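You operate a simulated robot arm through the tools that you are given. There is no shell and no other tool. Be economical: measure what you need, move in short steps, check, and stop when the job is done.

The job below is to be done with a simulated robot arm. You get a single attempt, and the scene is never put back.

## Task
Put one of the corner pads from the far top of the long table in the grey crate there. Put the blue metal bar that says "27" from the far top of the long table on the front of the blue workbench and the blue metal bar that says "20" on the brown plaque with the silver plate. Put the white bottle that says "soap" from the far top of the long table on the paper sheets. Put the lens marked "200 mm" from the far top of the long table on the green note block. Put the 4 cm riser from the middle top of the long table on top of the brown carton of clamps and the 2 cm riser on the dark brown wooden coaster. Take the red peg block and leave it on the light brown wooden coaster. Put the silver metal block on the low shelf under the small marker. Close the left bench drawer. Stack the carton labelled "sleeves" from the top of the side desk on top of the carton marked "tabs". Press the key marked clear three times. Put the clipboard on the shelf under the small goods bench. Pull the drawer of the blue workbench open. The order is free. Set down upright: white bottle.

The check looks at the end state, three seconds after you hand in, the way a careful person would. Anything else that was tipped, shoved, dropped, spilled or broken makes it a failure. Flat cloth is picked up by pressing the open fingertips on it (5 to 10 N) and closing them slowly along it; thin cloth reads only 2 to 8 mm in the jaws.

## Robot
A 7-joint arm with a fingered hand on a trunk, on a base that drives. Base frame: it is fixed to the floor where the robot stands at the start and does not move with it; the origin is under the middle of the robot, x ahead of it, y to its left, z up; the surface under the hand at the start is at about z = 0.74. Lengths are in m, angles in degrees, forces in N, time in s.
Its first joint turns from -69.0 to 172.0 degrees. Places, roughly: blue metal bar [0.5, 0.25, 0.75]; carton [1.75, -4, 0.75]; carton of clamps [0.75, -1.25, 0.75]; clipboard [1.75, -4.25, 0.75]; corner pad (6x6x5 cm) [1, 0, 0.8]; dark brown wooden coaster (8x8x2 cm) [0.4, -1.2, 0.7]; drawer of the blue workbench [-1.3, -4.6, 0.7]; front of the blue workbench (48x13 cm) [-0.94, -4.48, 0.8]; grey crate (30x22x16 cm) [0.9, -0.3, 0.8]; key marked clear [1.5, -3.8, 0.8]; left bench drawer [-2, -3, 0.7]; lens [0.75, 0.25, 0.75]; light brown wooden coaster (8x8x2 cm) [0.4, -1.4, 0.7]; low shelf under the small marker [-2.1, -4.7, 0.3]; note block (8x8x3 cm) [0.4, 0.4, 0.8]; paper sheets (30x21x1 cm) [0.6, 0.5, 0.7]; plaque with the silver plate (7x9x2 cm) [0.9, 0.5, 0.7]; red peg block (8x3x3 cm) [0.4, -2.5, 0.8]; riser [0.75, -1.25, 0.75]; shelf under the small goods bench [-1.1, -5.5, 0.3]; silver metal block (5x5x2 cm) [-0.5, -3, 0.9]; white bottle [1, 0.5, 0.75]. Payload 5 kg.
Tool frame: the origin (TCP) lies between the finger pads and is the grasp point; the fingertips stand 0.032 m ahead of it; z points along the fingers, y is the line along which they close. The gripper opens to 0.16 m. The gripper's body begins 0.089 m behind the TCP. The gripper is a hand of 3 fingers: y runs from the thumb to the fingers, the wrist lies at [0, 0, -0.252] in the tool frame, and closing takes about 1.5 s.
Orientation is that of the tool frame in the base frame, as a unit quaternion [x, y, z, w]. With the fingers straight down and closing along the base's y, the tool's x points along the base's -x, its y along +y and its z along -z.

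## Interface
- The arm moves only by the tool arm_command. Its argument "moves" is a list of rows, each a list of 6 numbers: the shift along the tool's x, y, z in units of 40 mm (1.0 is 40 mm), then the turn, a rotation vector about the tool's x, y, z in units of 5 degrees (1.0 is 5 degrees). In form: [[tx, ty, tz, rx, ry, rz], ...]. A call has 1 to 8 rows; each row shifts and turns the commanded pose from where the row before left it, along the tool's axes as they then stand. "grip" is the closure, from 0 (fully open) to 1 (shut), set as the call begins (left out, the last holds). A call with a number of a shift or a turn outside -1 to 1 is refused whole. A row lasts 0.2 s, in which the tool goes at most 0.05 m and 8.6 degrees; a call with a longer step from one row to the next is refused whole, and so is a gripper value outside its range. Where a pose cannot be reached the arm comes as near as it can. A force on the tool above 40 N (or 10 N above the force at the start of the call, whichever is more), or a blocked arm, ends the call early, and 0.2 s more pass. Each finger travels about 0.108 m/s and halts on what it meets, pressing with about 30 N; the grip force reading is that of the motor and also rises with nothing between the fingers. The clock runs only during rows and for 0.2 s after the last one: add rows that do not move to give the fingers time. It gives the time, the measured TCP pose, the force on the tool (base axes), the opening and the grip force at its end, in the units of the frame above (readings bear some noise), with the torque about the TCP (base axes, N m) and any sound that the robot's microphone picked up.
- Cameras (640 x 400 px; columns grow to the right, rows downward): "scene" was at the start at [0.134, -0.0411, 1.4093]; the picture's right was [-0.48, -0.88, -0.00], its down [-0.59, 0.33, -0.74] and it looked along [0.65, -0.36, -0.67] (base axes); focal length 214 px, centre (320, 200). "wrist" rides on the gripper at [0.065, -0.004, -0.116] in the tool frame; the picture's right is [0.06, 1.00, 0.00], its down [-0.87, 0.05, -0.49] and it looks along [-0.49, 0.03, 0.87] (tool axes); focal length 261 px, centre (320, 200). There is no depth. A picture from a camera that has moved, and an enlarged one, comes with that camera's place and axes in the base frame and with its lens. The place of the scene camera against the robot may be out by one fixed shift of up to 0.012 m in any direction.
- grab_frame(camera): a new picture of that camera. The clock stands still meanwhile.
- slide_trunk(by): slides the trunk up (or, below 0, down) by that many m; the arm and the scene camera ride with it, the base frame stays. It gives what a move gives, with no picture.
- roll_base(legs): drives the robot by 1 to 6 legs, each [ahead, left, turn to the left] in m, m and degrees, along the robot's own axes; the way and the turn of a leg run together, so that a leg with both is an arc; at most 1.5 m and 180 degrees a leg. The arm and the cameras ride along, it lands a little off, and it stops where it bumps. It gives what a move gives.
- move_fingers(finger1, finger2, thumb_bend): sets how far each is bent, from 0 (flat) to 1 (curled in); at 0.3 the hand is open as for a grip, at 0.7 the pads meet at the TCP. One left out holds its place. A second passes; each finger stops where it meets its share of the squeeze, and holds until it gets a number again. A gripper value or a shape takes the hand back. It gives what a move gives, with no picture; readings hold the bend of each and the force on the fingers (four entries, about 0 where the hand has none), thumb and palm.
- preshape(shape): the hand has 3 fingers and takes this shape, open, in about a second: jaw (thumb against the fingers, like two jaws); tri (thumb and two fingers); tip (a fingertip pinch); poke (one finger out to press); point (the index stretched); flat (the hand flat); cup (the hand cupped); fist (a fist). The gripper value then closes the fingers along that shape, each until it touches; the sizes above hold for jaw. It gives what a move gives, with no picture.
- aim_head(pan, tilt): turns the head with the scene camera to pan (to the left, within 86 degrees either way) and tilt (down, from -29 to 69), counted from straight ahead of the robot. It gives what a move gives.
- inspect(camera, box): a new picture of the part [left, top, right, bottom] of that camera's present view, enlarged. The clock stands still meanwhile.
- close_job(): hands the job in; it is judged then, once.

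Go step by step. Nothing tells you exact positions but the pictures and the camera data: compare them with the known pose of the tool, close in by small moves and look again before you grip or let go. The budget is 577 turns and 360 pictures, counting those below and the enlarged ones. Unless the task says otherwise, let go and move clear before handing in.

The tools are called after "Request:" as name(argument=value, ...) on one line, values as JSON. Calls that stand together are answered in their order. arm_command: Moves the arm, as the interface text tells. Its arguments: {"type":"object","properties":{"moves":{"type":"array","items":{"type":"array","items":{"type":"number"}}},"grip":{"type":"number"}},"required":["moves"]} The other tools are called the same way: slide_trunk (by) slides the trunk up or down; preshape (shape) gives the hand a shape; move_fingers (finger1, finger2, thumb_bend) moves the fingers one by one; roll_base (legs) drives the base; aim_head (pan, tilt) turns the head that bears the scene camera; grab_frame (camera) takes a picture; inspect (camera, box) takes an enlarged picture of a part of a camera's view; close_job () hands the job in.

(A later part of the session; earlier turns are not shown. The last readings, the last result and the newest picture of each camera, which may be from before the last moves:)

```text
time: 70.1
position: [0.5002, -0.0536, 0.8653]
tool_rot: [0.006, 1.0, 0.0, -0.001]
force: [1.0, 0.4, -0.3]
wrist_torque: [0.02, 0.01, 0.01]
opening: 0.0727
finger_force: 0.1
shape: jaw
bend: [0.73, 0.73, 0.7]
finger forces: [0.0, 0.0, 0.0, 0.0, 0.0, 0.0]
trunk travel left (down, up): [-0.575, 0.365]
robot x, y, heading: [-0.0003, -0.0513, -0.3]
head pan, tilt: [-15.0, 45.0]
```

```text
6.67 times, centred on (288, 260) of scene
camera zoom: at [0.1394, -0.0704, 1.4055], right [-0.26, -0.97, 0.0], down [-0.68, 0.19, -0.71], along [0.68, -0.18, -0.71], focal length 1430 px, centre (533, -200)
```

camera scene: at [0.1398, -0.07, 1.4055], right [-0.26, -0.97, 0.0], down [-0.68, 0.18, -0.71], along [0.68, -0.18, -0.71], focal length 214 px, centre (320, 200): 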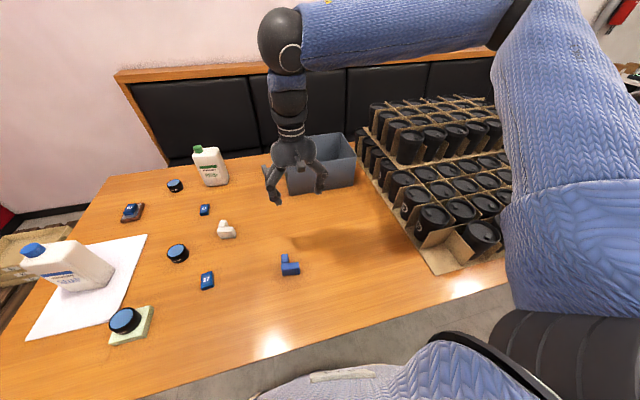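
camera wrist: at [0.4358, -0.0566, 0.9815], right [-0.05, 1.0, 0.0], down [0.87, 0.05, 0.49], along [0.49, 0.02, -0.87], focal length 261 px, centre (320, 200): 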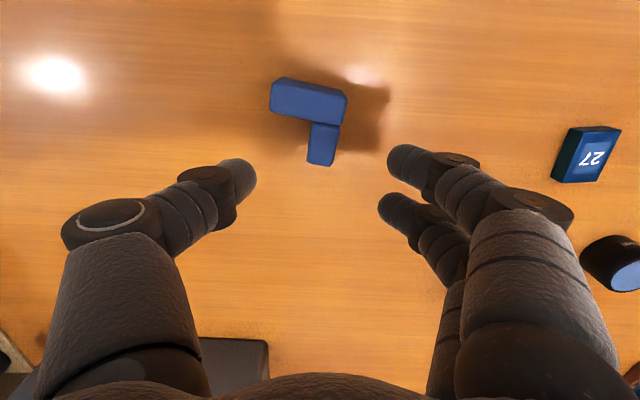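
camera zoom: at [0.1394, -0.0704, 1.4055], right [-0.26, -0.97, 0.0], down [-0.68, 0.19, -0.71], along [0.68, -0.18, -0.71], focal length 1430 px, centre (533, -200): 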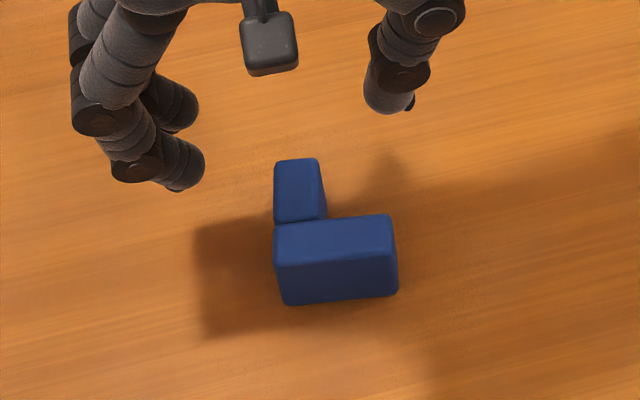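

The leg is about 2.5 cm wide and 3.5 cm high. I'll descend with the thumb in the inner corner and grip the leg.

Request:
arm_command(moves=[[-0.15, 0.04, 0.8, 0, 0, 0], [0, 0, 0.8, 0, 0, 0], [0, 0, 0.4, 0, 0, 0], [0, 0, 0, 0, 0, 0]])

Request:
arm_command(moves=[[0, 0, 0, 0, 0, 0], [0, 0, 0, 0, 0, 0], [0, 0, 0, 0, 0, 0], [0, 0, 0, 0, 0, 0], [0, 0, 0, 0, 0, 0]], grip=0.95)

Request:
grab_frame(camera="wrist")

```text
time: 71.1
position: [0.5057, -0.0524, 0.7863]
tool_rot: [0.005, 1.0, -0.001, -0.001]
force: [-1.0, 0.0, -0.1]
wrist_torque: [0.02, 0.02, 0.0]
opening: 0.0725
finger_force: 0.2
shape: jaw
bend: [0.73, 0.73, 0.7]
finger forces: [0.1, 0.1, 0.0, 0.1, 0.1, 0.0]
trunk travel left (down, up): [-0.575, 0.365]
robot x, y, heading: [0.0006, -0.0462, -0.3]
head pan, tilt: [-15.0, 45.0]
```

```text
time: 72.3
position: [0.5064, -0.0522, 0.7856]
tool_rot: [0.005, 1.0, -0.001, -0.001]
force: [-0.4, 0.6, 0.7]
wrist_torque: [0.0, 0.05, -0.01]
opening: 0.016
finger_force: 30.9
shape: jaw
bend: [0.72, 0.71, 0.7]
finger forces: [12.8, 10.6, 0.0, 0.0, 26.5, 0.0]
trunk travel left (down, up): [-0.575, 0.365]
robot x, y, heading: [0.0007, -0.0476, -0.4]
head pan, tilt: [-15.0, 45.0]
```

```text
297 pictures are left
camera wrist: at [0.4417, -0.0551, 0.9016], right [-0.05, 1.0, 0.0], down [0.87, 0.05, 0.49], along [0.49, 0.02, -0.87], focal length 261 px, centre (320, 200)
```

wrist: 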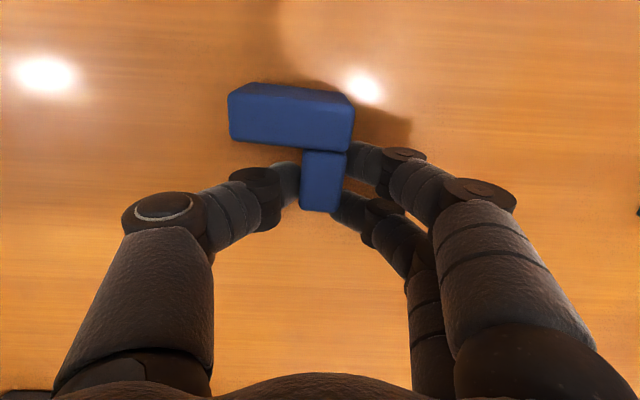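

Pad gripped. Lifting and heading toward the crate.

Request:
arm_command(moves=[[0, 0, -1, 0, 0, 0], [0, 0, -1, 0, 0, 0], [0, 0, -1, 0, 0, 0], [0, 0, -1, 0, 0, 0], [0, 0, -1, 0, 0, 0], [0, 0, -1, 0, 0, 0]])

Request:
arm_command(moves=[[-0.9, -0.75, 0, 0, 0, 0], [-0.9, -0.75, 0, 0, 0, 0], [-0.9, -0.75, 0, 0, 0, 0], [-0.9, -0.75, 0, 0, 0, 0], [-0.9, -0.75, 0, 0, 0, 0], [-0.9, -0.75, 0, 0, 0, 0], [-0.9, -0.75, 0, 0, 0, 0]])

Request:
grab_frame(camera="wrist")

Request:
grab_frame(camera="scene")

```text
time: 73.7
position: [0.5055, -0.0508, 1.0258]
tool_rot: [0.005, 1.0, -0.002, -0.001]
force: [-0.7, 0.3, -0.1]
wrist_torque: [-0.01, -0.04, 0.02]
opening: 0.016
finger_force: 30.2
shape: jaw
bend: [0.72, 0.71, 0.7]
finger forces: [12.5, 11.9, 0.0, 0.1, 26.4, 0.0]
trunk travel left (down, up): [-0.575, 0.365]
robot x, y, heading: [-0.003, -0.0468, -0.5]
head pan, tilt: [-15.0, 45.0]
```

```text
time: 75.3
position: [0.7577, -0.2669, 1.0253]
tool_rot: [0.005, 1.0, -0.001, -0.002]
force: [-0.3, -0.4, 0.4]
wrist_torque: [0.04, 0.03, -0.01]
opening: 0.0156
finger_force: 30.6
shape: jaw
bend: [0.72, 0.71, 0.7]
finger forces: [12.7, 12.0, 0.1, 0.0, 26.3, 0.1]
trunk travel left (down, up): [-0.575, 0.365]
robot x, y, heading: [-0.0022, -0.0466, -0.2]
head pan, tilt: [-15.0, 45.0]
```

```text
296 pictures are left
camera wrist: at [0.6925, -0.2688, 1.1411], right [-0.05, 1.0, 0.0], down [0.87, 0.05, 0.49], along [0.49, 0.02, -0.87], focal length 261 px, centre (320, 200)
```

wrist: 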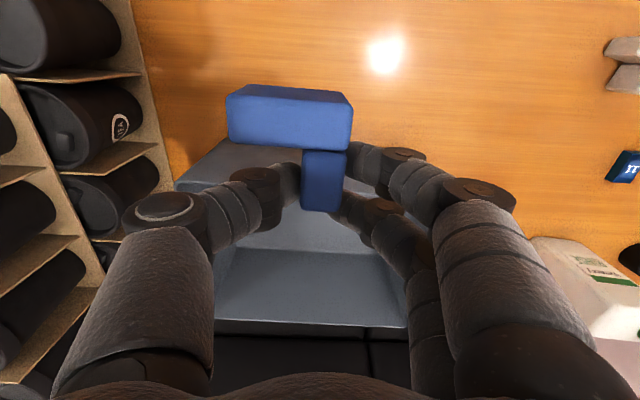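

```text
295 pictures are left
camera scene: at [0.1402, -0.0708, 1.4054], right [-0.26, -0.97, 0.0], down [-0.68, 0.19, -0.71], along [0.68, -0.18, -0.71], focal length 214 px, centre (320, 200)
```

scene: 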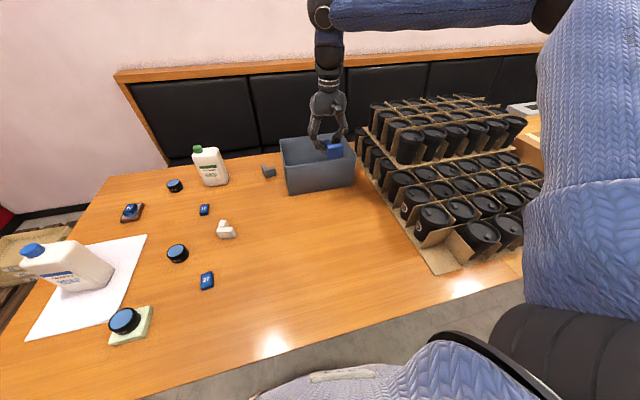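

The crate spans about x 0.815–1.04, y −0.42 to −0.12. I'll go over its middle, then lower inside.

Request:
arm_command(moves=[[-0.93, 0.05, 0, 0, 0, 0], [-0.93, 0.05, 0, 0, 0, 0], [-0.93, 0.05, 0, 0, 0, 0], [-0.93, 0.05, 0, 0, 0, 0], [0, 0, 0.9, 0, 0, 0], [0, 0, 0.9, 0, 0, 0], [0, 0, 0, 0, 0, 0]])

Request:
grab_frame(camera="wrist")

Request:
grab_frame(camera="scene")

```text
time: 76.9
position: [0.9066, -0.2583, 0.9534]
tool_rot: [0.005, 1.0, -0.002, -0.002]
force: [0.4, -1.1, 0.4]
wrist_torque: [-0.03, -0.04, -0.05]
opening: 0.0158
finger_force: 30.0
shape: jaw
bend: [0.72, 0.71, 0.7]
finger forces: [12.7, 12.1, 0.1, 0.0, 26.2, 0.0]
trunk travel left (down, up): [-0.575, 0.365]
robot x, y, heading: [0.0003, -0.0471, -0.3]
head pan, tilt: [-15.0, 45.0]
```

```text
294 pictures are left
camera wrist: at [0.8408, -0.2601, 1.0694], right [-0.05, 1.0, 0.0], down [0.87, 0.05, 0.49], along [0.49, 0.02, -0.87], focal length 261 px, centre (320, 200)
```

wrist: 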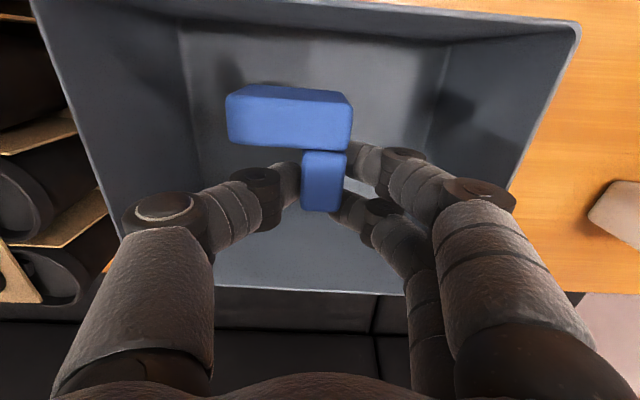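

```text
293 pictures are left
camera scene: at [0.139, -0.0702, 1.4056], right [-0.26, -0.97, 0.0], down [-0.68, 0.19, -0.71], along [0.68, -0.18, -0.71], focal length 214 px, centre (320, 200)
```

scene: 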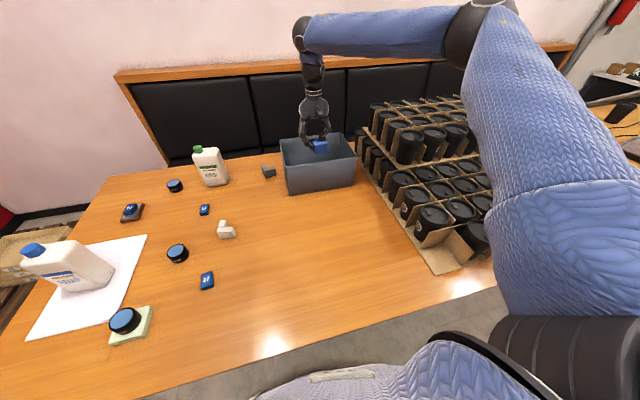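

Well inside the crate's opening. Lowering.

Request:
arm_command(moves=[[0, 0, 0.9, 0, 0, 0], [0, 0, 0.9, 0, 0, 0], [0, 0, 0.9, 0, 0, 0], [0, 0, 0.9, 0, 0, 0], [0, 0, 0, 0, 0, 0]])

Request:
grab_frame(camera="wrist")

```text
time: 78.1
position: [0.9048, -0.2592, 0.8101]
tool_rot: [0.005, 1.0, -0.002, -0.001]
force: [-0.2, 0.3, 0.0]
wrist_torque: [-0.02, -0.03, 0.01]
opening: 0.0158
finger_force: 30.0
shape: jaw
bend: [0.72, 0.71, 0.7]
finger forces: [12.6, 12.3, 0.0, 0.1, 26.0, 0.0]
trunk travel left (down, up): [-0.575, 0.365]
robot x, y, heading: [0.0018, -0.0495, -0.1]
head pan, tilt: [-15.0, 45.0]
```

```text
292 pictures are left
camera wrist: at [0.84, -0.2609, 0.9253], right [-0.05, 1.0, 0.0], down [0.87, 0.05, 0.49], along [0.49, 0.02, -0.87], focal length 261 px, centre (320, 200)
```

wrist: 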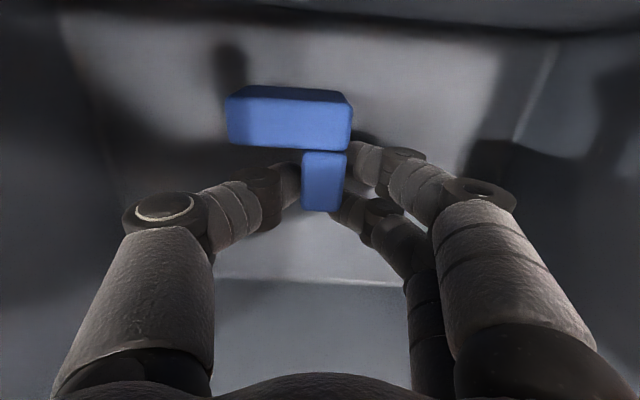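

Lower the last centimetre or two and release.

Request:
arm_command(moves=[[0, 0, 0.25, 0, 0, 0], [0, 0, 0.2, 0, 0, 0], [0, 0, 0, 0, 0, 0]])

Request:
arm_command(moves=[[0, 0, 0, 0, 0, 0], [0, 0, 0, 0, 0, 0], [0, 0, 0, 0, 0, 0], [0, 0, -1, 0, 0, 0], [0, 0, -1, 0, 0, 0], [0, 0, -1, 0, 0, 0], [0, 0, -1, 0, 0, 0], [0, 0, -1, 0, 0, 0]], grip=0.65)

Request:
grab_frame(camera="wrist")

```text
time: 78.9
position: [0.9041, -0.2579, 0.7913]
tool_rot: [0.005, 1.0, -0.001, 0.0]
force: [-0.1, -0.8, 0.0]
wrist_torque: [-0.03, -0.02, -0.01]
opening: 0.0155
finger_force: 29.7
shape: jaw
bend: [0.72, 0.71, 0.7]
finger forces: [12.7, 12.3, 0.1, 0.0, 26.0, 0.0]
trunk travel left (down, up): [-0.575, 0.365]
robot x, y, heading: [-0.0002, -0.05, -0.1]
head pan, tilt: [-15.0, 45.0]
```

```text
time: 80.7
position: [0.9053, -0.2568, 0.992]
tool_rot: [0.005, 1.0, -0.002, -0.001]
force: [-0.1, 0.0, -0.1]
wrist_torque: [0.0, -0.03, -0.01]
opening: 0.0553
finger_force: 0.0
shape: jaw
bend: [0.73, 0.73, 0.7]
finger forces: [0.0, 0.0, 0.0, 0.0, 0.0, 0.0]
trunk travel left (down, up): [-0.575, 0.365]
robot x, y, heading: [-0.0, -0.0463, -0.5]
head pan, tilt: [-15.0, 45.0]
```

```text
291 pictures are left
camera wrist: at [0.84, -0.2597, 1.1084], right [-0.05, 1.0, 0.0], down [0.87, 0.05, 0.49], along [0.49, 0.02, -0.87], focal length 261 px, centre (320, 200)
```

wrist: 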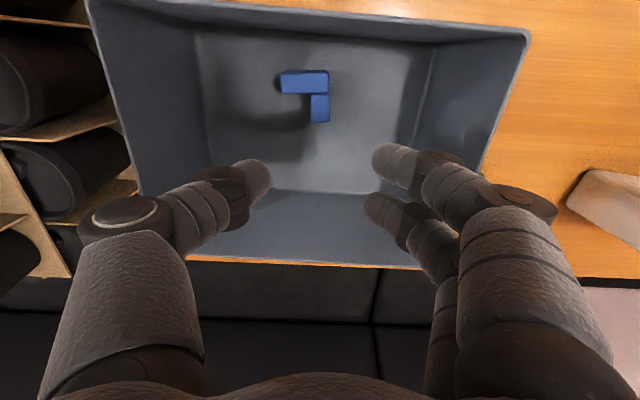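

Pad is in the crate. Next: pick up bar "27" at about (0.505, 0.19).

Request:
arm_command(moves=[[0.77, 0.86, 0, 0, 0, 0], [0.77, 0.86, 0, 0, 0, 0], [0.77, 0.86, 0, 0, 0, 0], [0.77, 0.86, 0, 0, 0, 0], [0.77, 0.86, 0, 0, 0, 0], [0.77, 0.86, 0, 0, 0, 0], [0.77, 0.86, 0, 0, 0, 0]], grip=0.55)

Request:
arm_command(moves=[[0.77, 0.86, 0.45, 0, 0, 0], [0.77, 0.86, 0.45, 0, 0, 0], [0.77, 0.86, 0.45, 0, 0, 0], [0.77, 0.86, 0.45, 0, 0, 0], [0.77, 0.86, 0.45, 0, 0, 0], [0.77, 0.86, 0.45, 0, 0, 0]])

Request:
grab_frame(camera="wrist")

```text
time: 82.3
position: [0.6906, -0.0165, 0.9919]
tool_rot: [0.006, 1.0, -0.002, -0.001]
force: [0.4, 0.1, -0.1]
wrist_torque: [-0.02, 0.0, 0.06]
opening: 0.0716
finger_force: 0.0
shape: jaw
bend: [0.73, 0.73, 0.7]
finger forces: [0.1, 0.0, 0.1, 0.0, 0.0, 0.0]
trunk travel left (down, up): [-0.575, 0.365]
robot x, y, heading: [-0.0002, -0.0481, -0.1]
head pan, tilt: [-15.0, 45.0]
```

```text
time: 83.7
position: [0.5089, 0.1943, 0.8839]
tool_rot: [0.005, 1.0, -0.001, 0.0]
force: [0.0, 0.0, -0.2]
wrist_torque: [-0.01, 0.03, -0.03]
opening: 0.0716
finger_force: 0.1
shape: jaw
bend: [0.73, 0.73, 0.7]
finger forces: [0.1, 0.1, 0.0, 0.0, 0.0, 0.0]
trunk travel left (down, up): [-0.575, 0.365]
robot x, y, heading: [0.0012, -0.0484, -0.5]
head pan, tilt: [-15.0, 45.0]
```

```text
290 pictures are left
camera wrist: at [0.4446, 0.1913, 0.9987], right [-0.05, 1.0, 0.0], down [0.87, 0.05, 0.49], along [0.49, 0.02, -0.87], focal length 261 px, centre (320, 200)
```

wrist: 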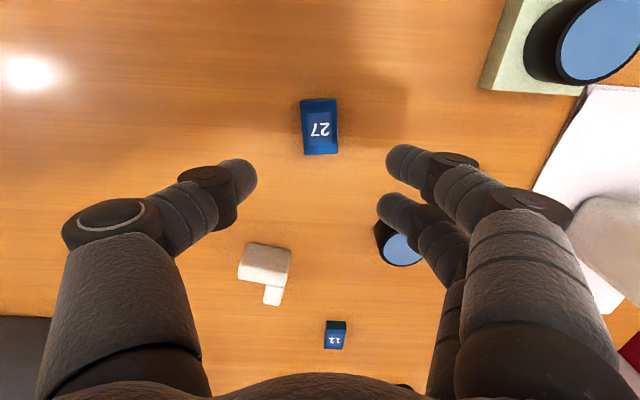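

Centred above bar "27" at (0.505, 0.193). Descend and grip.

Request:
arm_command(moves=[[0.1, -0.03, 0.9, 0, 0, 0], [0, 0, 0.9, 0, 0, 0], [0, 0, 0.88, 0, 0, 0], [0, 0, 0, 0, 0, 0]])

Request:
arm_command(moves=[[0, 0, 0, 0, 0, 0], [0, 0, 0, 0, 0, 0], [0, 0, 0, 0, 0, 0], [0, 0, 0, 0, 0, 0], [0, 0, 0, 0, 0, 0]], grip=0.95)

Request:
grab_frame(camera="wrist")

```text
time: 84.7
position: [0.5059, 0.1924, 0.7776]
tool_rot: [0.006, 1.0, -0.001, -0.001]
force: [0.5, 0.5, 0.5]
wrist_torque: [-0.03, -0.03, 0.0]
opening: 0.0715
finger_force: 0.1
shape: jaw
bend: [0.73, 0.73, 0.7]
finger forces: [0.0, 0.0, 0.1, 0.0, 0.1, 0.1]
trunk travel left (down, up): [-0.575, 0.365]
robot x, y, heading: [-0.001, -0.049, -0.1]
head pan, tilt: [-15.0, 45.0]
```

```text
time: 85.9
position: [0.5053, 0.1914, 0.7764]
tool_rot: [0.005, 1.0, -0.002, -0.001]
force: [-0.2, 0.3, -0.3]
wrist_torque: [-0.01, 0.01, 0.03]
opening: 0.0274
finger_force: 30.0
shape: jaw
bend: [0.72, 0.73, 0.7]
finger forces: [13.6, 13.1, 0.0, 0.1, 26.3, 0.0]
trunk travel left (down, up): [-0.575, 0.365]
robot x, y, heading: [-0.0008, -0.0498, -0.1]
head pan, tilt: [-15.0, 45.0]
```

```text
289 pictures are left
camera wrist: at [0.4411, 0.1894, 0.8926], right [-0.05, 1.0, 0.0], down [0.87, 0.05, 0.49], along [0.49, 0.02, -0.87], focal length 261 px, centre (320, 200)
```

wrist: 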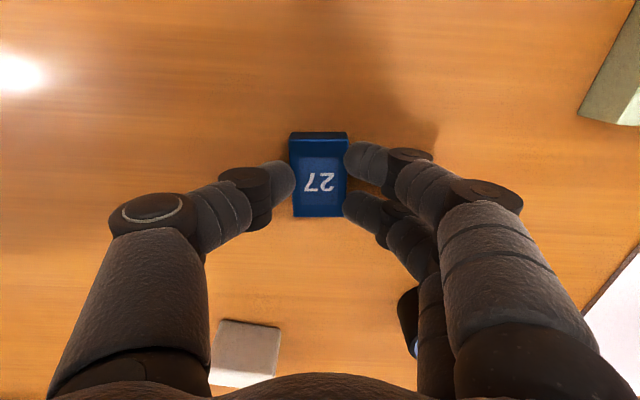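

Bar "27" gripped. Lift, and look to the right to plan the drive.

Request:
arm_command(moves=[[0, 0, -1, 0, 0, 0], [0, 0, -1, 0, 0, 0], [0, 0, -1, 0, 0, 0], [0, 0, -1, 0, 0, 0], [0, 0, -1, 0, 0, 0], [0, 0, -1, 0, 0, 0], [0, 0, -1, 0, 0, 0]])

Request:
aim_head(pan=-86, tilt=25)

Request:
grab_frame(camera="scene")

Request:
aim_head(pan=86, tilt=40)

Request:
grab_frame(camera="scene")

```text
time: 87.5
position: [0.5039, 0.1936, 1.0569]
tool_rot: [0.004, 1.0, -0.001, 0.0]
force: [-0.2, -0.2, -1.5]
wrist_torque: [0.03, -0.07, 0.03]
opening: 0.0273
finger_force: 30.2
shape: jaw
bend: [0.72, 0.73, 0.7]
finger forces: [13.6, 13.3, 0.1, 0.0, 26.5, 0.0]
trunk travel left (down, up): [-0.575, 0.365]
robot x, y, heading: [0.0019, -0.0458, -0.3]
head pan, tilt: [-15.0, 45.0]
```

```text
time: 89.0
position: [0.5042, 0.1932, 1.0553]
tool_rot: [0.006, 1.0, -0.001, -0.001]
force: [0.7, -0.6, 0.6]
wrist_torque: [0.02, 0.0, 0.02]
opening: 0.0274
finger_force: 29.9
shape: jaw
bend: [0.72, 0.73, 0.7]
finger forces: [13.5, 13.2, 0.1, 0.0, 26.4, 0.1]
trunk travel left (down, up): [-0.575, 0.365]
robot x, y, heading: [-0.0041, -0.0499, -0.1]
head pan, tilt: [-85.9, 25.0]
```

```text
288 pictures are left
camera scene: at [0.0675, -0.1405, 1.4361], right [-1.0, -0.07, 0.0], down [-0.03, 0.42, -0.91], along [0.06, -0.9, -0.42], focal length 214 px, centre (320, 200)
```

scene: 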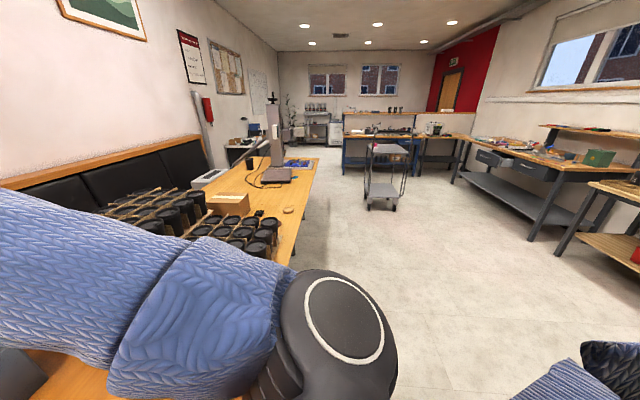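

```text
time: 91.6
position: [0.5055, 0.1927, 1.0557]
tool_rot: [0.005, 1.0, -0.002, 0.0]
force: [-1.2, 0.0, -0.1]
wrist_torque: [0.02, -0.01, 0.0]
opening: 0.0273
finger_force: 30.2
shape: jaw
bend: [0.72, 0.73, 0.7]
finger forces: [13.5, 13.2, 0.0, 0.0, 26.4, 0.0]
trunk travel left (down, up): [-0.575, 0.365]
robot x, y, heading: [0.0035, -0.0523, -0.3]
head pan, tilt: [85.9, 40.0]
```

```text
287 pictures are left
camera scene: at [0.0674, 0.0362, 1.4128], right [1.0, -0.07, 0.0], down [-0.05, -0.64, -0.77], along [0.06, 0.76, -0.64], focal length 214 px, centre (320, 200)
```

scene: 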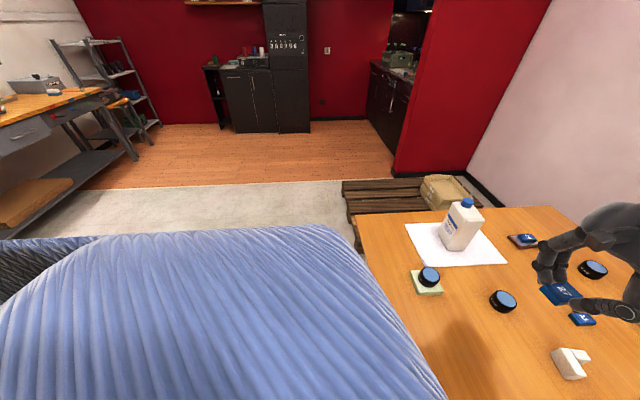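

The floor behind is clear: benches along the far side, a cart at about (-0.5, -3), the blue bench behind. I'll back off 0.5 m, turn right 90° and look.

Request:
roll_base(legs=[[-0.5, 0, 0], [0, 0, -90]])

Request:
aim_head(pan=0, tilt=20)

Request:
grab_frame(camera="scene")

Request:
aim_head(pan=50, tilt=25)

Request:
grab_frame(camera="scene")

```text
time: 98.4
position: [-0.2649, -0.5556, 1.0567]
tool_rot: [0.715, 0.699, 0.0, -0.001]
force: [0.1, -0.3, -1.2]
wrist_torque: [-0.01, 0.0, 0.01]
opening: 0.0271
finger_force: 29.9
shape: jaw
bend: [0.72, 0.73, 0.7]
finger forces: [13.5, 13.0, 0.0, 0.0, 26.3, 0.1]
trunk travel left (down, up): [-0.575, 0.365]
robot x, y, heading: [-0.5013, -0.0507, -90.6]
head pan, tilt: [85.9, 40.0]
```

```text
time: 100.0
position: [-0.2643, -0.5562, 1.0563]
tool_rot: [0.715, 0.699, -0.002, -0.002]
force: [0.7, -0.4, -1.1]
wrist_torque: [0.01, -0.01, 0.01]
opening: 0.0272
finger_force: 29.4
shape: jaw
bend: [0.72, 0.73, 0.7]
finger forces: [13.5, 13.1, 0.0, 0.1, 26.2, 0.0]
trunk travel left (down, up): [-0.575, 0.365]
robot x, y, heading: [-0.4986, -0.0462, -91.0]
head pan, tilt: [0.0, 20.0]
```

```text
286 pictures are left
camera scene: at [-0.49, -0.191, 1.4442], right [-1.0, 0.02, 0.0], down [0.01, 0.34, -0.94], along [-0.01, -0.94, -0.34], focal length 214 px, centre (320, 200)
```

scene: 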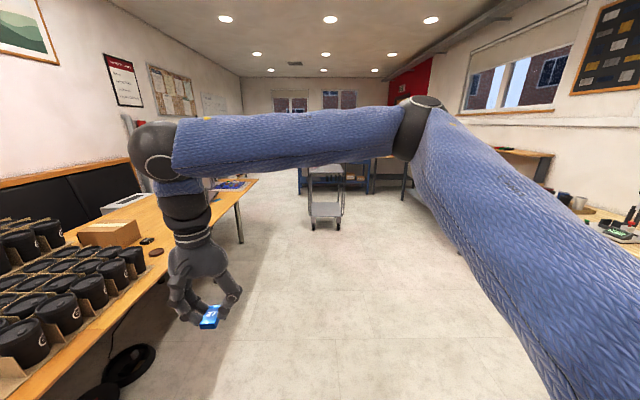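

```text
time: 101.1
position: [-0.2647, -0.5555, 1.0559]
tool_rot: [0.715, 0.699, -0.001, -0.002]
force: [-0.4, -1.0, -0.7]
wrist_torque: [-0.02, 0.0, -0.02]
opening: 0.0271
finger_force: 30.4
shape: jaw
bend: [0.72, 0.73, 0.7]
finger forces: [13.5, 13.1, 0.0, 0.0, 26.2, 0.0]
trunk travel left (down, up): [-0.575, 0.365]
robot x, y, heading: [-0.4962, -0.0477, -90.9]
head pan, tilt: [50.0, 25.0]
```

```text
285 pictures are left
camera scene: at [-0.419, -0.1583, 1.4361], right [-0.66, -0.76, 0.0], down [-0.32, 0.28, -0.91], along [0.68, -0.59, -0.42], focal length 214 px, centre (320, 200)
```

scene: 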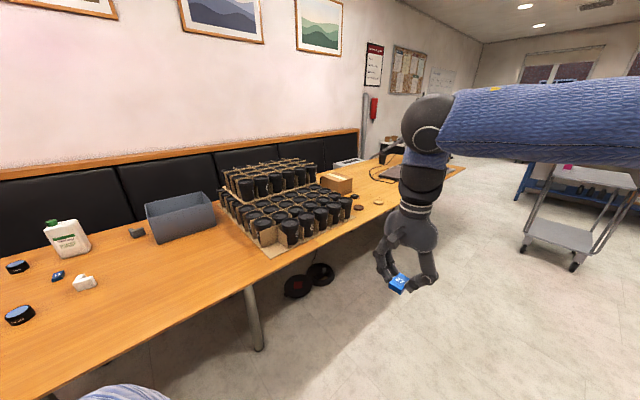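

I'll drive right to x≈-1.4, then forward past the cart toward the blue bench.

Request:
roll_base(legs=[[0, -0.9, 0], [1.5, 0, 0]])

Request:
aim_head(pan=0, tilt=25)

Request:
grab_frame(camera="scene")

Request:
aim_head(pan=-45, tilt=30)

Request:
grab_frame(camera="scene")

```text
time: 112.8
position: [-1.2056, -2.0216, 1.0564]
tool_rot: [0.719, 0.695, 0.0, -0.003]
force: [-1.0, 0.0, -0.9]
wrist_torque: [0.04, -0.02, -0.01]
opening: 0.0271
finger_force: 29.8
shape: jaw
bend: [0.72, 0.73, 0.7]
finger forces: [13.5, 13.0, 0.1, 0.1, 26.3, 0.0]
trunk travel left (down, up): [-0.575, 0.365]
robot x, y, heading: [-1.4338, -1.5128, -91.2]
head pan, tilt: [50.0, 25.0]
```

```text
time: 114.0
position: [-1.2051, -2.0209, 1.055]
tool_rot: [0.719, 0.695, 0.0, -0.002]
force: [0.2, -0.2, -0.5]
wrist_torque: [0.02, 0.0, 0.01]
opening: 0.0271
finger_force: 30.2
shape: jaw
bend: [0.72, 0.73, 0.7]
finger forces: [13.5, 13.0, 0.0, 0.0, 26.2, 0.1]
trunk travel left (down, up): [-0.575, 0.365]
robot x, y, heading: [-1.431, -1.5101, -91.7]
head pan, tilt: [0.0, 25.0]
```

```text
284 pictures are left
camera scene: at [-1.4264, -1.6526, 1.4361], right [-1.0, 0.03, 0.0], down [0.01, 0.42, -0.91], along [-0.02, -0.91, -0.42], focal length 214 px, centre (320, 200)
```

scene: 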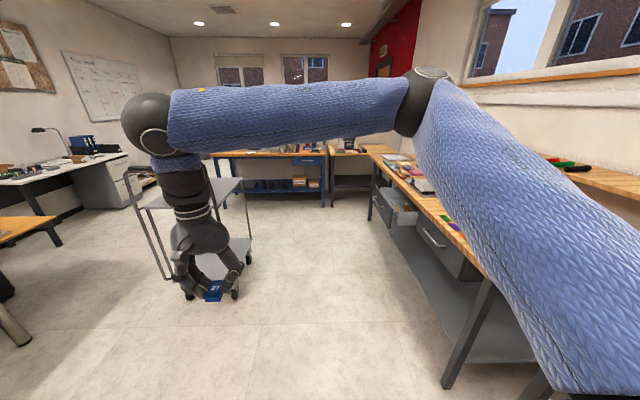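

```text
time: 115.1
position: [-1.2051, -2.0217, 1.0558]
tool_rot: [0.719, 0.695, 0.0, -0.002]
force: [-0.3, -0.2, -0.4]
wrist_torque: [0.02, -0.01, -0.04]
opening: 0.0273
finger_force: 29.7
shape: jaw
bend: [0.72, 0.73, 0.7]
finger forces: [13.4, 13.1, 0.0, 0.0, 26.2, 0.0]
trunk travel left (down, up): [-0.575, 0.365]
robot x, y, heading: [-1.4355, -1.5108, -91.6]
head pan, tilt: [-45.0, 30.0]
```

```text
283 pictures are left
camera scene: at [-1.4896, -1.6227, 1.4281], right [-0.69, 0.73, 0.0], down [0.36, 0.34, -0.87], along [-0.63, -0.6, -0.5], focal length 214 px, centre (320, 200)
```

scene: 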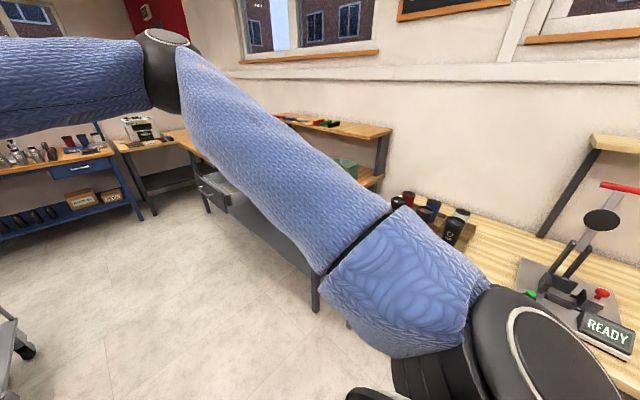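

Path is clear. Drive ahead to y≈-3.6, then slightly left to face the blue bench front.

Request:
roll_base(legs=[[1.3, 0, 1.6], [0.75, 0, 0]])

Request:
aim_head(pan=10, tilt=35)

Request:
grab_frame(camera="scene")

Request:
grab_frame(camera="wrist")

```text
time: 125.2
position: [-1.2212, -4.0542, 1.0572]
tool_rot: [0.712, 0.702, 0.0, -0.002]
force: [0.3, 0.9, -1.3]
wrist_torque: [0.0, -0.04, 0.01]
opening: 0.0271
finger_force: 29.6
shape: jaw
bend: [0.72, 0.73, 0.7]
finger forces: [13.5, 13.0, 0.0, 0.1, 26.1, 0.1]
trunk travel left (down, up): [-0.575, 0.365]
robot x, y, heading: [-1.461, -3.5494, -90.4]
head pan, tilt: [-45.0, 30.0]
```

```text
time: 126.5
position: [-1.2223, -4.0546, 1.0559]
tool_rot: [0.712, 0.703, 0.001, -0.003]
force: [-0.8, -0.1, -0.4]
wrist_torque: [-0.01, 0.01, -0.02]
opening: 0.0271
finger_force: 29.9
shape: jaw
bend: [0.72, 0.73, 0.7]
finger forces: [13.4, 13.1, 0.1, 0.0, 26.3, 0.0]
trunk travel left (down, up): [-0.575, 0.365]
robot x, y, heading: [-1.4616, -3.5466, -90.4]
head pan, tilt: [10.0, 35.0]
```

```text
282 pictures are left
camera scene: at [-1.4356, -3.6854, 1.4203], right [-0.99, -0.17, 0.0], down [-0.1, 0.57, -0.82], along [0.14, -0.81, -0.57], focal length 214 px, centre (320, 200)
```

scene: 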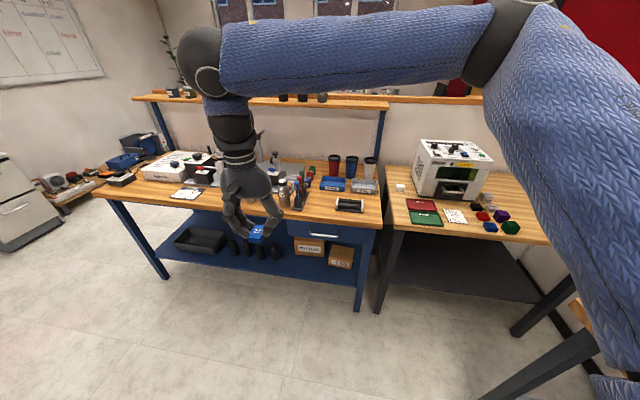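

```text
281 pictures are left
camera wrist: at [-1.2242, -3.9886, 1.1717], right [1.0, 0.05, 0.0], down [0.04, -0.87, 0.49], along [0.02, -0.49, -0.87], focal length 261 px, centre (320, 200)
```

wrist: 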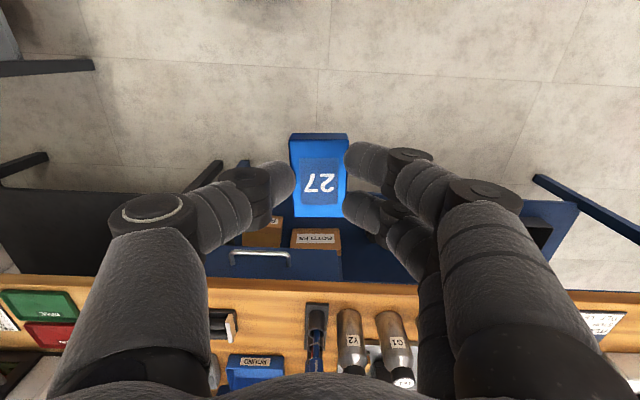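

Moving left 0.28 m so the hand lines up with the free front strip.

Request:
roll_base(legs=[[0, 0.28, 0]])

Request:
grab_frame(camera="scene")

Request:
grab_frame(camera="wrist")

```text
time: 128.4
position: [-0.9407, -4.0569, 1.0556]
tool_rot: [0.712, 0.703, 0.0, -0.003]
force: [0.2, 0.2, -0.5]
wrist_torque: [0.01, 0.07, 0.02]
opening: 0.0272
finger_force: 30.7
shape: jaw
bend: [0.72, 0.73, 0.7]
finger forces: [13.5, 13.1, 0.1, 0.1, 26.2, 0.0]
trunk travel left (down, up): [-0.575, 0.365]
robot x, y, heading: [-1.1812, -3.553, -90.5]
head pan, tilt: [10.0, 35.0]
```

```text
280 pictures are left
camera scene: at [-1.1549, -3.6872, 1.4203], right [-0.99, -0.17, 0.0], down [-0.1, 0.57, -0.82], along [0.14, -0.81, -0.57], focal length 214 px, centre (320, 200)
```

scene: 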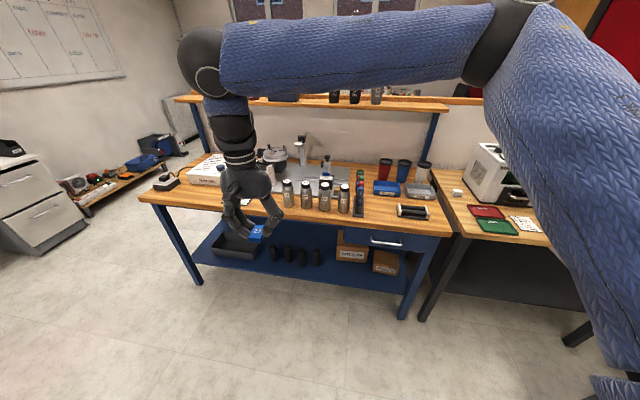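

```text
279 pictures are left
camera wrist: at [-0.9434, -3.99, 1.1714], right [1.0, 0.05, 0.0], down [0.05, -0.87, 0.49], along [0.02, -0.49, -0.87], focal length 261 px, centre (320, 200)
```

wrist: 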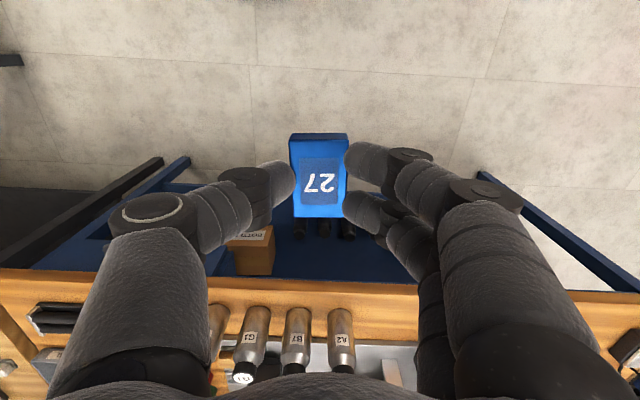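

The free strip lies in front of the bottles. I'll move above it and a bit to the left for a better look.

Request:
arm_command(moves=[[-1, 0.3, 0, 0, 0, 0], [-1, 0.3, 0, 0, 0, 0], [-1, 0.3, 0, 0, 0, 0], [-1, 0.3, 0, 0, 0, 0], [-1, 0.3, 0, 0, 0, 0], [-1, 0.3, 0, 0, 0, 0], [-1, 0.3, 0, 0, 0, 0]])

Request:
grab_frame(camera="scene")

Request:
grab_frame(camera="wrist")

```text
time: 130.0
position: [-0.8602, -4.3369, 1.0552]
tool_rot: [0.712, 0.703, 0.0, -0.002]
force: [0.7, 0.7, -0.2]
wrist_torque: [0.0, 0.04, 0.02]
opening: 0.027
finger_force: 30.0
shape: jaw
bend: [0.72, 0.73, 0.7]
finger forces: [13.4, 13.0, 0.0, 0.0, 26.0, 0.0]
trunk travel left (down, up): [-0.575, 0.365]
robot x, y, heading: [-1.1814, -3.5496, -90.4]
head pan, tilt: [10.0, 35.0]
```

```text
278 pictures are left
camera scene: at [-1.1549, -3.6877, 1.4203], right [-0.99, -0.17, 0.0], down [-0.1, 0.57, -0.82], along [0.14, -0.81, -0.57], focal length 214 px, centre (320, 200)
```

scene: 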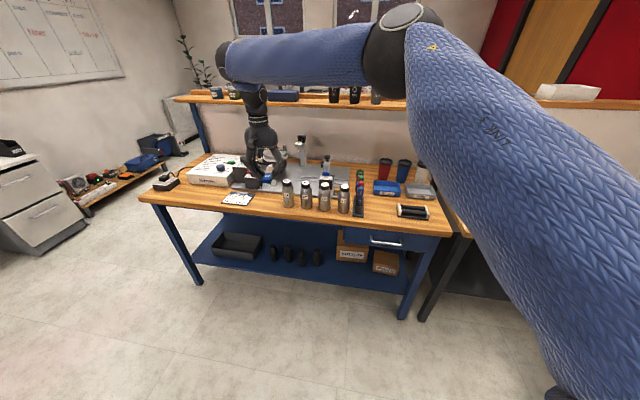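

```text
277 pictures are left
camera wrist: at [-0.8625, -4.2719, 1.1701], right [1.0, 0.05, 0.0], down [0.04, -0.87, 0.49], along [0.02, -0.49, -0.87], focal length 261 px, centre (320, 200)
```

wrist: 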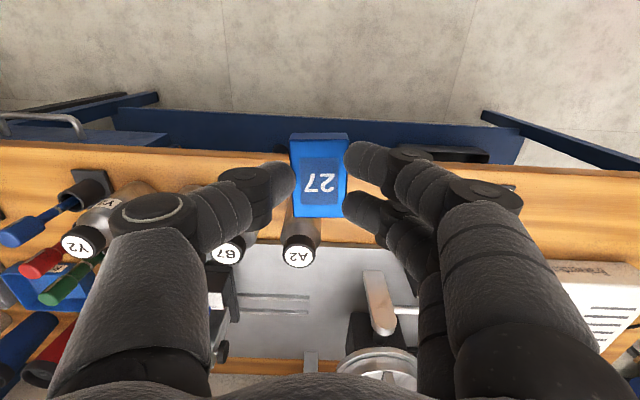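

The free strip is y −4.42 to −4.56, x −0.80 to −0.62. To stay within reach I'll roll 0.1 m ahead, then shift over (-0.745, -4.475).

Request:
roll_base(legs=[[0.1, 0, 0]])

Request:
arm_command(moves=[[-0.3, 0.95, 0, 0, 0, 0], [-0.3, 0.95, 0, 0, 0, 0], [-0.3, 0.95, 0, 0, 0, 0], [0, 0, 1, 0, 0, 0], [0, 0, 1, 0, 0, 0], [0, 0, 0, 0, 0, 0]])

Request:
grab_frame(camera="wrist")

Request:
grab_frame(camera="scene")

```text
time: 131.2
position: [-0.8606, -4.4379, 1.0529]
tool_rot: [0.711, 0.703, 0.0, -0.003]
force: [0.1, -0.6, -0.9]
wrist_torque: [0.03, 0.02, 0.02]
opening: 0.0268
finger_force: 30.6
shape: jaw
bend: [0.72, 0.73, 0.7]
finger forces: [13.4, 13.0, 0.1, 0.1, 26.1, 0.0]
trunk travel left (down, up): [-0.575, 0.365]
robot x, y, heading: [-1.1796, -3.6505, -90.4]
head pan, tilt: [10.0, 35.0]
```

```text
time: 132.6
position: [-0.8088, -4.4377, 0.9675]
tool_rot: [0.71, 0.704, 0.0, -0.001]
force: [-0.5, 0.5, -0.7]
wrist_torque: [-0.04, -0.04, 0.01]
opening: 0.0271
finger_force: 30.0
shape: jaw
bend: [0.72, 0.73, 0.7]
finger forces: [13.5, 13.0, 0.1, 0.0, 26.0, 0.1]
out of reach, approached as far as the arm can: row 2, 3
trunk travel left (down, up): [-0.575, 0.365]
robot x, y, heading: [-1.1761, -3.6486, -90.2]
head pan, tilt: [10.0, 35.0]
```

```text
276 pictures are left
camera wrist: at [-0.8116, -4.372, 1.0819], right [1.0, 0.05, 0.0], down [0.05, -0.87, 0.49], along [0.02, -0.49, -0.87], focal length 261 px, centre (320, 200)
```

wrist: 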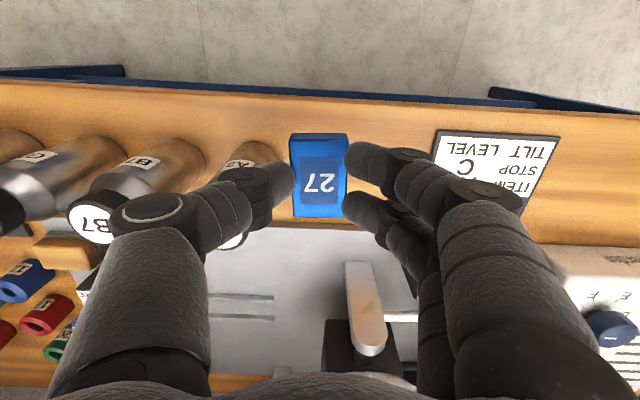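

```text
275 pictures are left
camera scene: at [-1.157, -3.7869, 1.4204], right [-0.99, -0.17, 0.0], down [-0.1, 0.57, -0.82], along [0.14, -0.81, -0.57], focal length 214 px, centre (320, 200)
```

scene: 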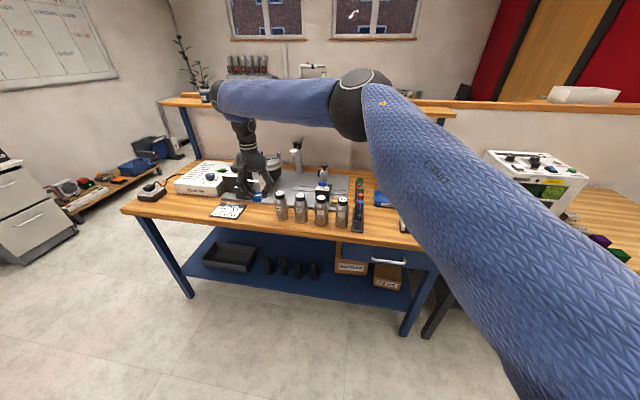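

Slight joint limit; I'll roll the base left 0.06 m, then adjust y.

Request:
roll_base(legs=[[0, 0.06, 0]])

Request:
arm_command(moves=[[-0.9, 0, 0, 0, 0, 0], [0, 0, 0.9, 0, 0, 0], [0, 0, 0.9, 0, 0, 0], [0, 0, 0.9, 0, 0, 0], [0, 0, 0, 0, 0, 0]])

Request:
grab_frame(camera="wrist")

```text
time: 133.6
position: [-0.7458, -4.4383, 0.9647]
tool_rot: [0.711, 0.703, -0.001, -0.003]
force: [1.0, -0.4, -0.5]
wrist_torque: [0.02, 0.08, 0.0]
opening: 0.027
finger_force: 30.0
shape: jaw
bend: [0.72, 0.73, 0.7]
finger forces: [13.5, 13.1, 0.1, 0.1, 26.0, 0.0]
trunk travel left (down, up): [-0.575, 0.365]
robot x, y, heading: [-1.1218, -3.6512, -90.2]
head pan, tilt: [10.0, 35.0]
```

```text
time: 134.8
position: [-0.7569, -4.4655, 0.8578]
tool_rot: [0.712, 0.703, 0.0, -0.002]
force: [1.4, 0.7, 0.6]
wrist_torque: [-0.01, 0.0, 0.02]
opening: 0.0268
finger_force: 30.2
shape: jaw
bend: [0.72, 0.73, 0.7]
finger forces: [13.5, 13.0, 0.1, 0.0, 25.9, 0.0]
out of reach, approached as far as the arm can: row 1
trunk travel left (down, up): [-0.575, 0.365]
robot x, y, heading: [-1.119, -3.6478, -90.6]
head pan, tilt: [10.0, 35.0]
```

```text
274 pictures are left
camera wrist: at [-0.7591, -4.4, 0.9731], right [1.0, 0.05, 0.0], down [0.05, -0.87, 0.49], along [0.02, -0.49, -0.87], focal length 261 px, centre (320, 200)
```

wrist: 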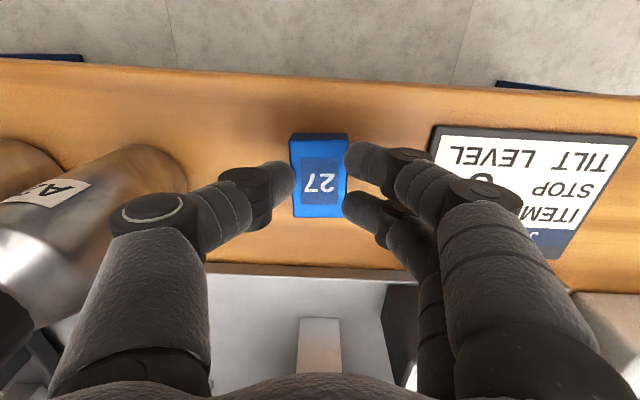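

Position is good: bar between y −4.44 and −4.49, clear of bottle and card. Lowering.

Request:
arm_command(moves=[[0, 0, 0.8, 0, 0, 0], [0, 0, 0.6, 0, 0, 0], [0, 0, 0, 0, 0, 0]])

Request:
arm_command(moves=[[0, 0, 0.1, 0, 0, 0], [0, 0, 0.1, 0, 0, 0], [0, 0, 0, 0, 0, 0]])

Request:
grab_frame(camera="wrist")

```text
time: 135.2
position: [-0.7555, -4.4668, 0.8347]
tool_rot: [0.711, 0.703, 0.0, -0.001]
force: [-2.9, 4.6, 19.8]
wrist_torque: [0.14, 0.02, 0.05]
opening: 0.0298
finger_force: 29.5
shape: jaw
bend: [0.73, 0.74, 0.71]
finger forces: [15.4, 14.7, 0.0, 0.1, 33.0, 0.0]
trunk travel left (down, up): [-0.575, 0.365]
robot x, y, heading: [-1.1229, -3.6489, -90.2]
head pan, tilt: [10.0, 35.0]
stopped in row 2: the force on the tool passed its limit at 54 N (the readings are from after the stop); the commanded pose is now the measured one
```

```text
time: 135.7
position: [-0.755, -4.4673, 0.8335]
tool_rot: [0.711, 0.703, 0.0, 0.002]
force: [-3.8, 7.4, 27.9]
wrist_torque: [0.21, 0.13, 0.04]
opening: 0.0305
finger_force: 30.1
shape: jaw
bend: [0.74, 0.74, 0.71]
finger forces: [16.8, 15.5, 0.0, 0.1, 36.1, 0.1]
trunk travel left (down, up): [-0.575, 0.365]
robot x, y, heading: [-1.1229, -3.6475, -90.1]
head pan, tilt: [10.0, 35.0]
stopped in row 2: the force on the tool passed its limit at 44 N (the readings are from after the stop); the commanded pose is now the measured one
```

```text
273 pictures are left
camera wrist: at [-0.7584, -4.4007, 0.949], right [1.0, 0.05, 0.0], down [0.04, -0.87, 0.5], along [0.03, -0.49, -0.87], focal length 261 px, centre (320, 200)
```

wrist: 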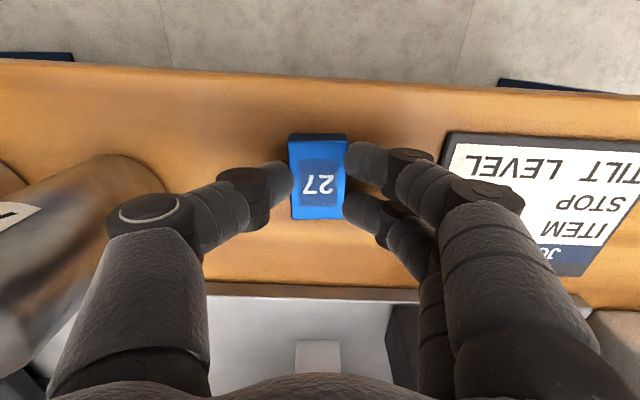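

The bench top is higher than thought (~0.80): the bar is already on it. I'll ease up 2 mm and release.

Request:
arm_command(moves=[[0, 0, -0.08, 0, 0, 0], [0, 0, 0, 0, 0, 0]])

Request:
arm_command(moves=[[0, 0, 0, 0, 0, 0], [0, 0, 0, 0, 0, 0], [0, 0, 0, 0, 0, 0], [0, 0, -0.8, 0, 0, 0], [0, 0, -1, 0, 0, 0], [0, 0, -1, 0, 0, 0], [0, 0, -1, 0, 0, 0]], grip=0.65)

Request:
grab_frame(camera="wrist")

Request:
grab_frame(camera="scene")

```text
time: 136.3
position: [-0.7554, -4.4677, 0.8336]
tool_rot: [0.711, 0.704, 0.0, 0.001]
force: [-2.3, 5.6, 17.5]
wrist_torque: [0.14, 0.05, 0.05]
opening: 0.0301
finger_force: 30.5
shape: jaw
bend: [0.73, 0.74, 0.71]
finger forces: [16.4, 15.4, 0.1, 0.0, 34.0, 0.0]
trunk travel left (down, up): [-0.575, 0.365]
robot x, y, heading: [-1.1232, -3.6514, -90.3]
head pan, tilt: [10.0, 35.0]
```

```text
time: 137.9
position: [-0.7564, -4.4665, 0.9857]
tool_rot: [0.711, 0.703, 0.001, 0.002]
force: [-0.3, 0.0, 0.4]
wrist_torque: [0.0, 0.01, 0.04]
opening: 0.0555
finger_force: 0.1
shape: jaw
bend: [0.73, 0.73, 0.7]
finger forces: [0.0, 0.0, 0.0, 0.0, 0.0, 0.0]
trunk travel left (down, up): [-0.575, 0.365]
robot x, y, heading: [-1.1225, -3.6521, -90.3]
head pan, tilt: [10.0, 35.0]
```

```text
272 pictures are left
camera wrist: at [-0.7602, -4.3999, 1.1001], right [1.0, 0.05, 0.0], down [0.04, -0.87, 0.49], along [0.03, -0.49, -0.87], focal length 261 px, centre (320, 200)
```

wrist: 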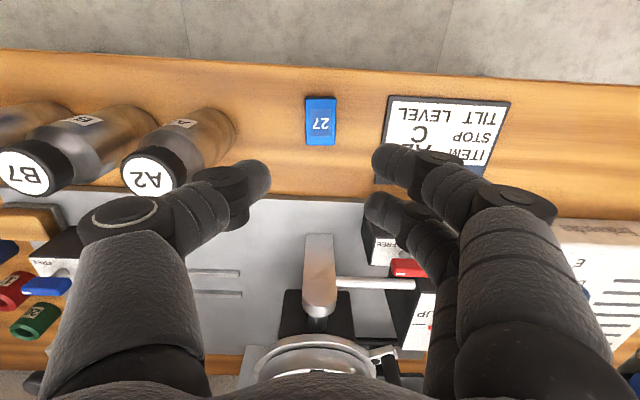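

```text
271 pictures are left
camera scene: at [-1.0963, -3.7865, 1.4203], right [-0.99, -0.17, 0.0], down [-0.1, 0.56, -0.82], along [0.14, -0.81, -0.57], focal length 214 px, centre (320, 200)
```

scene: 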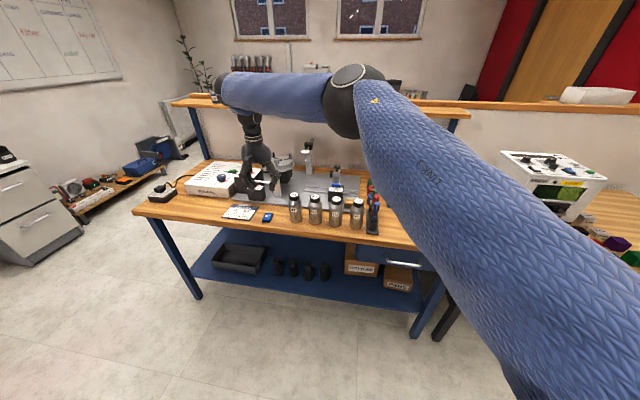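

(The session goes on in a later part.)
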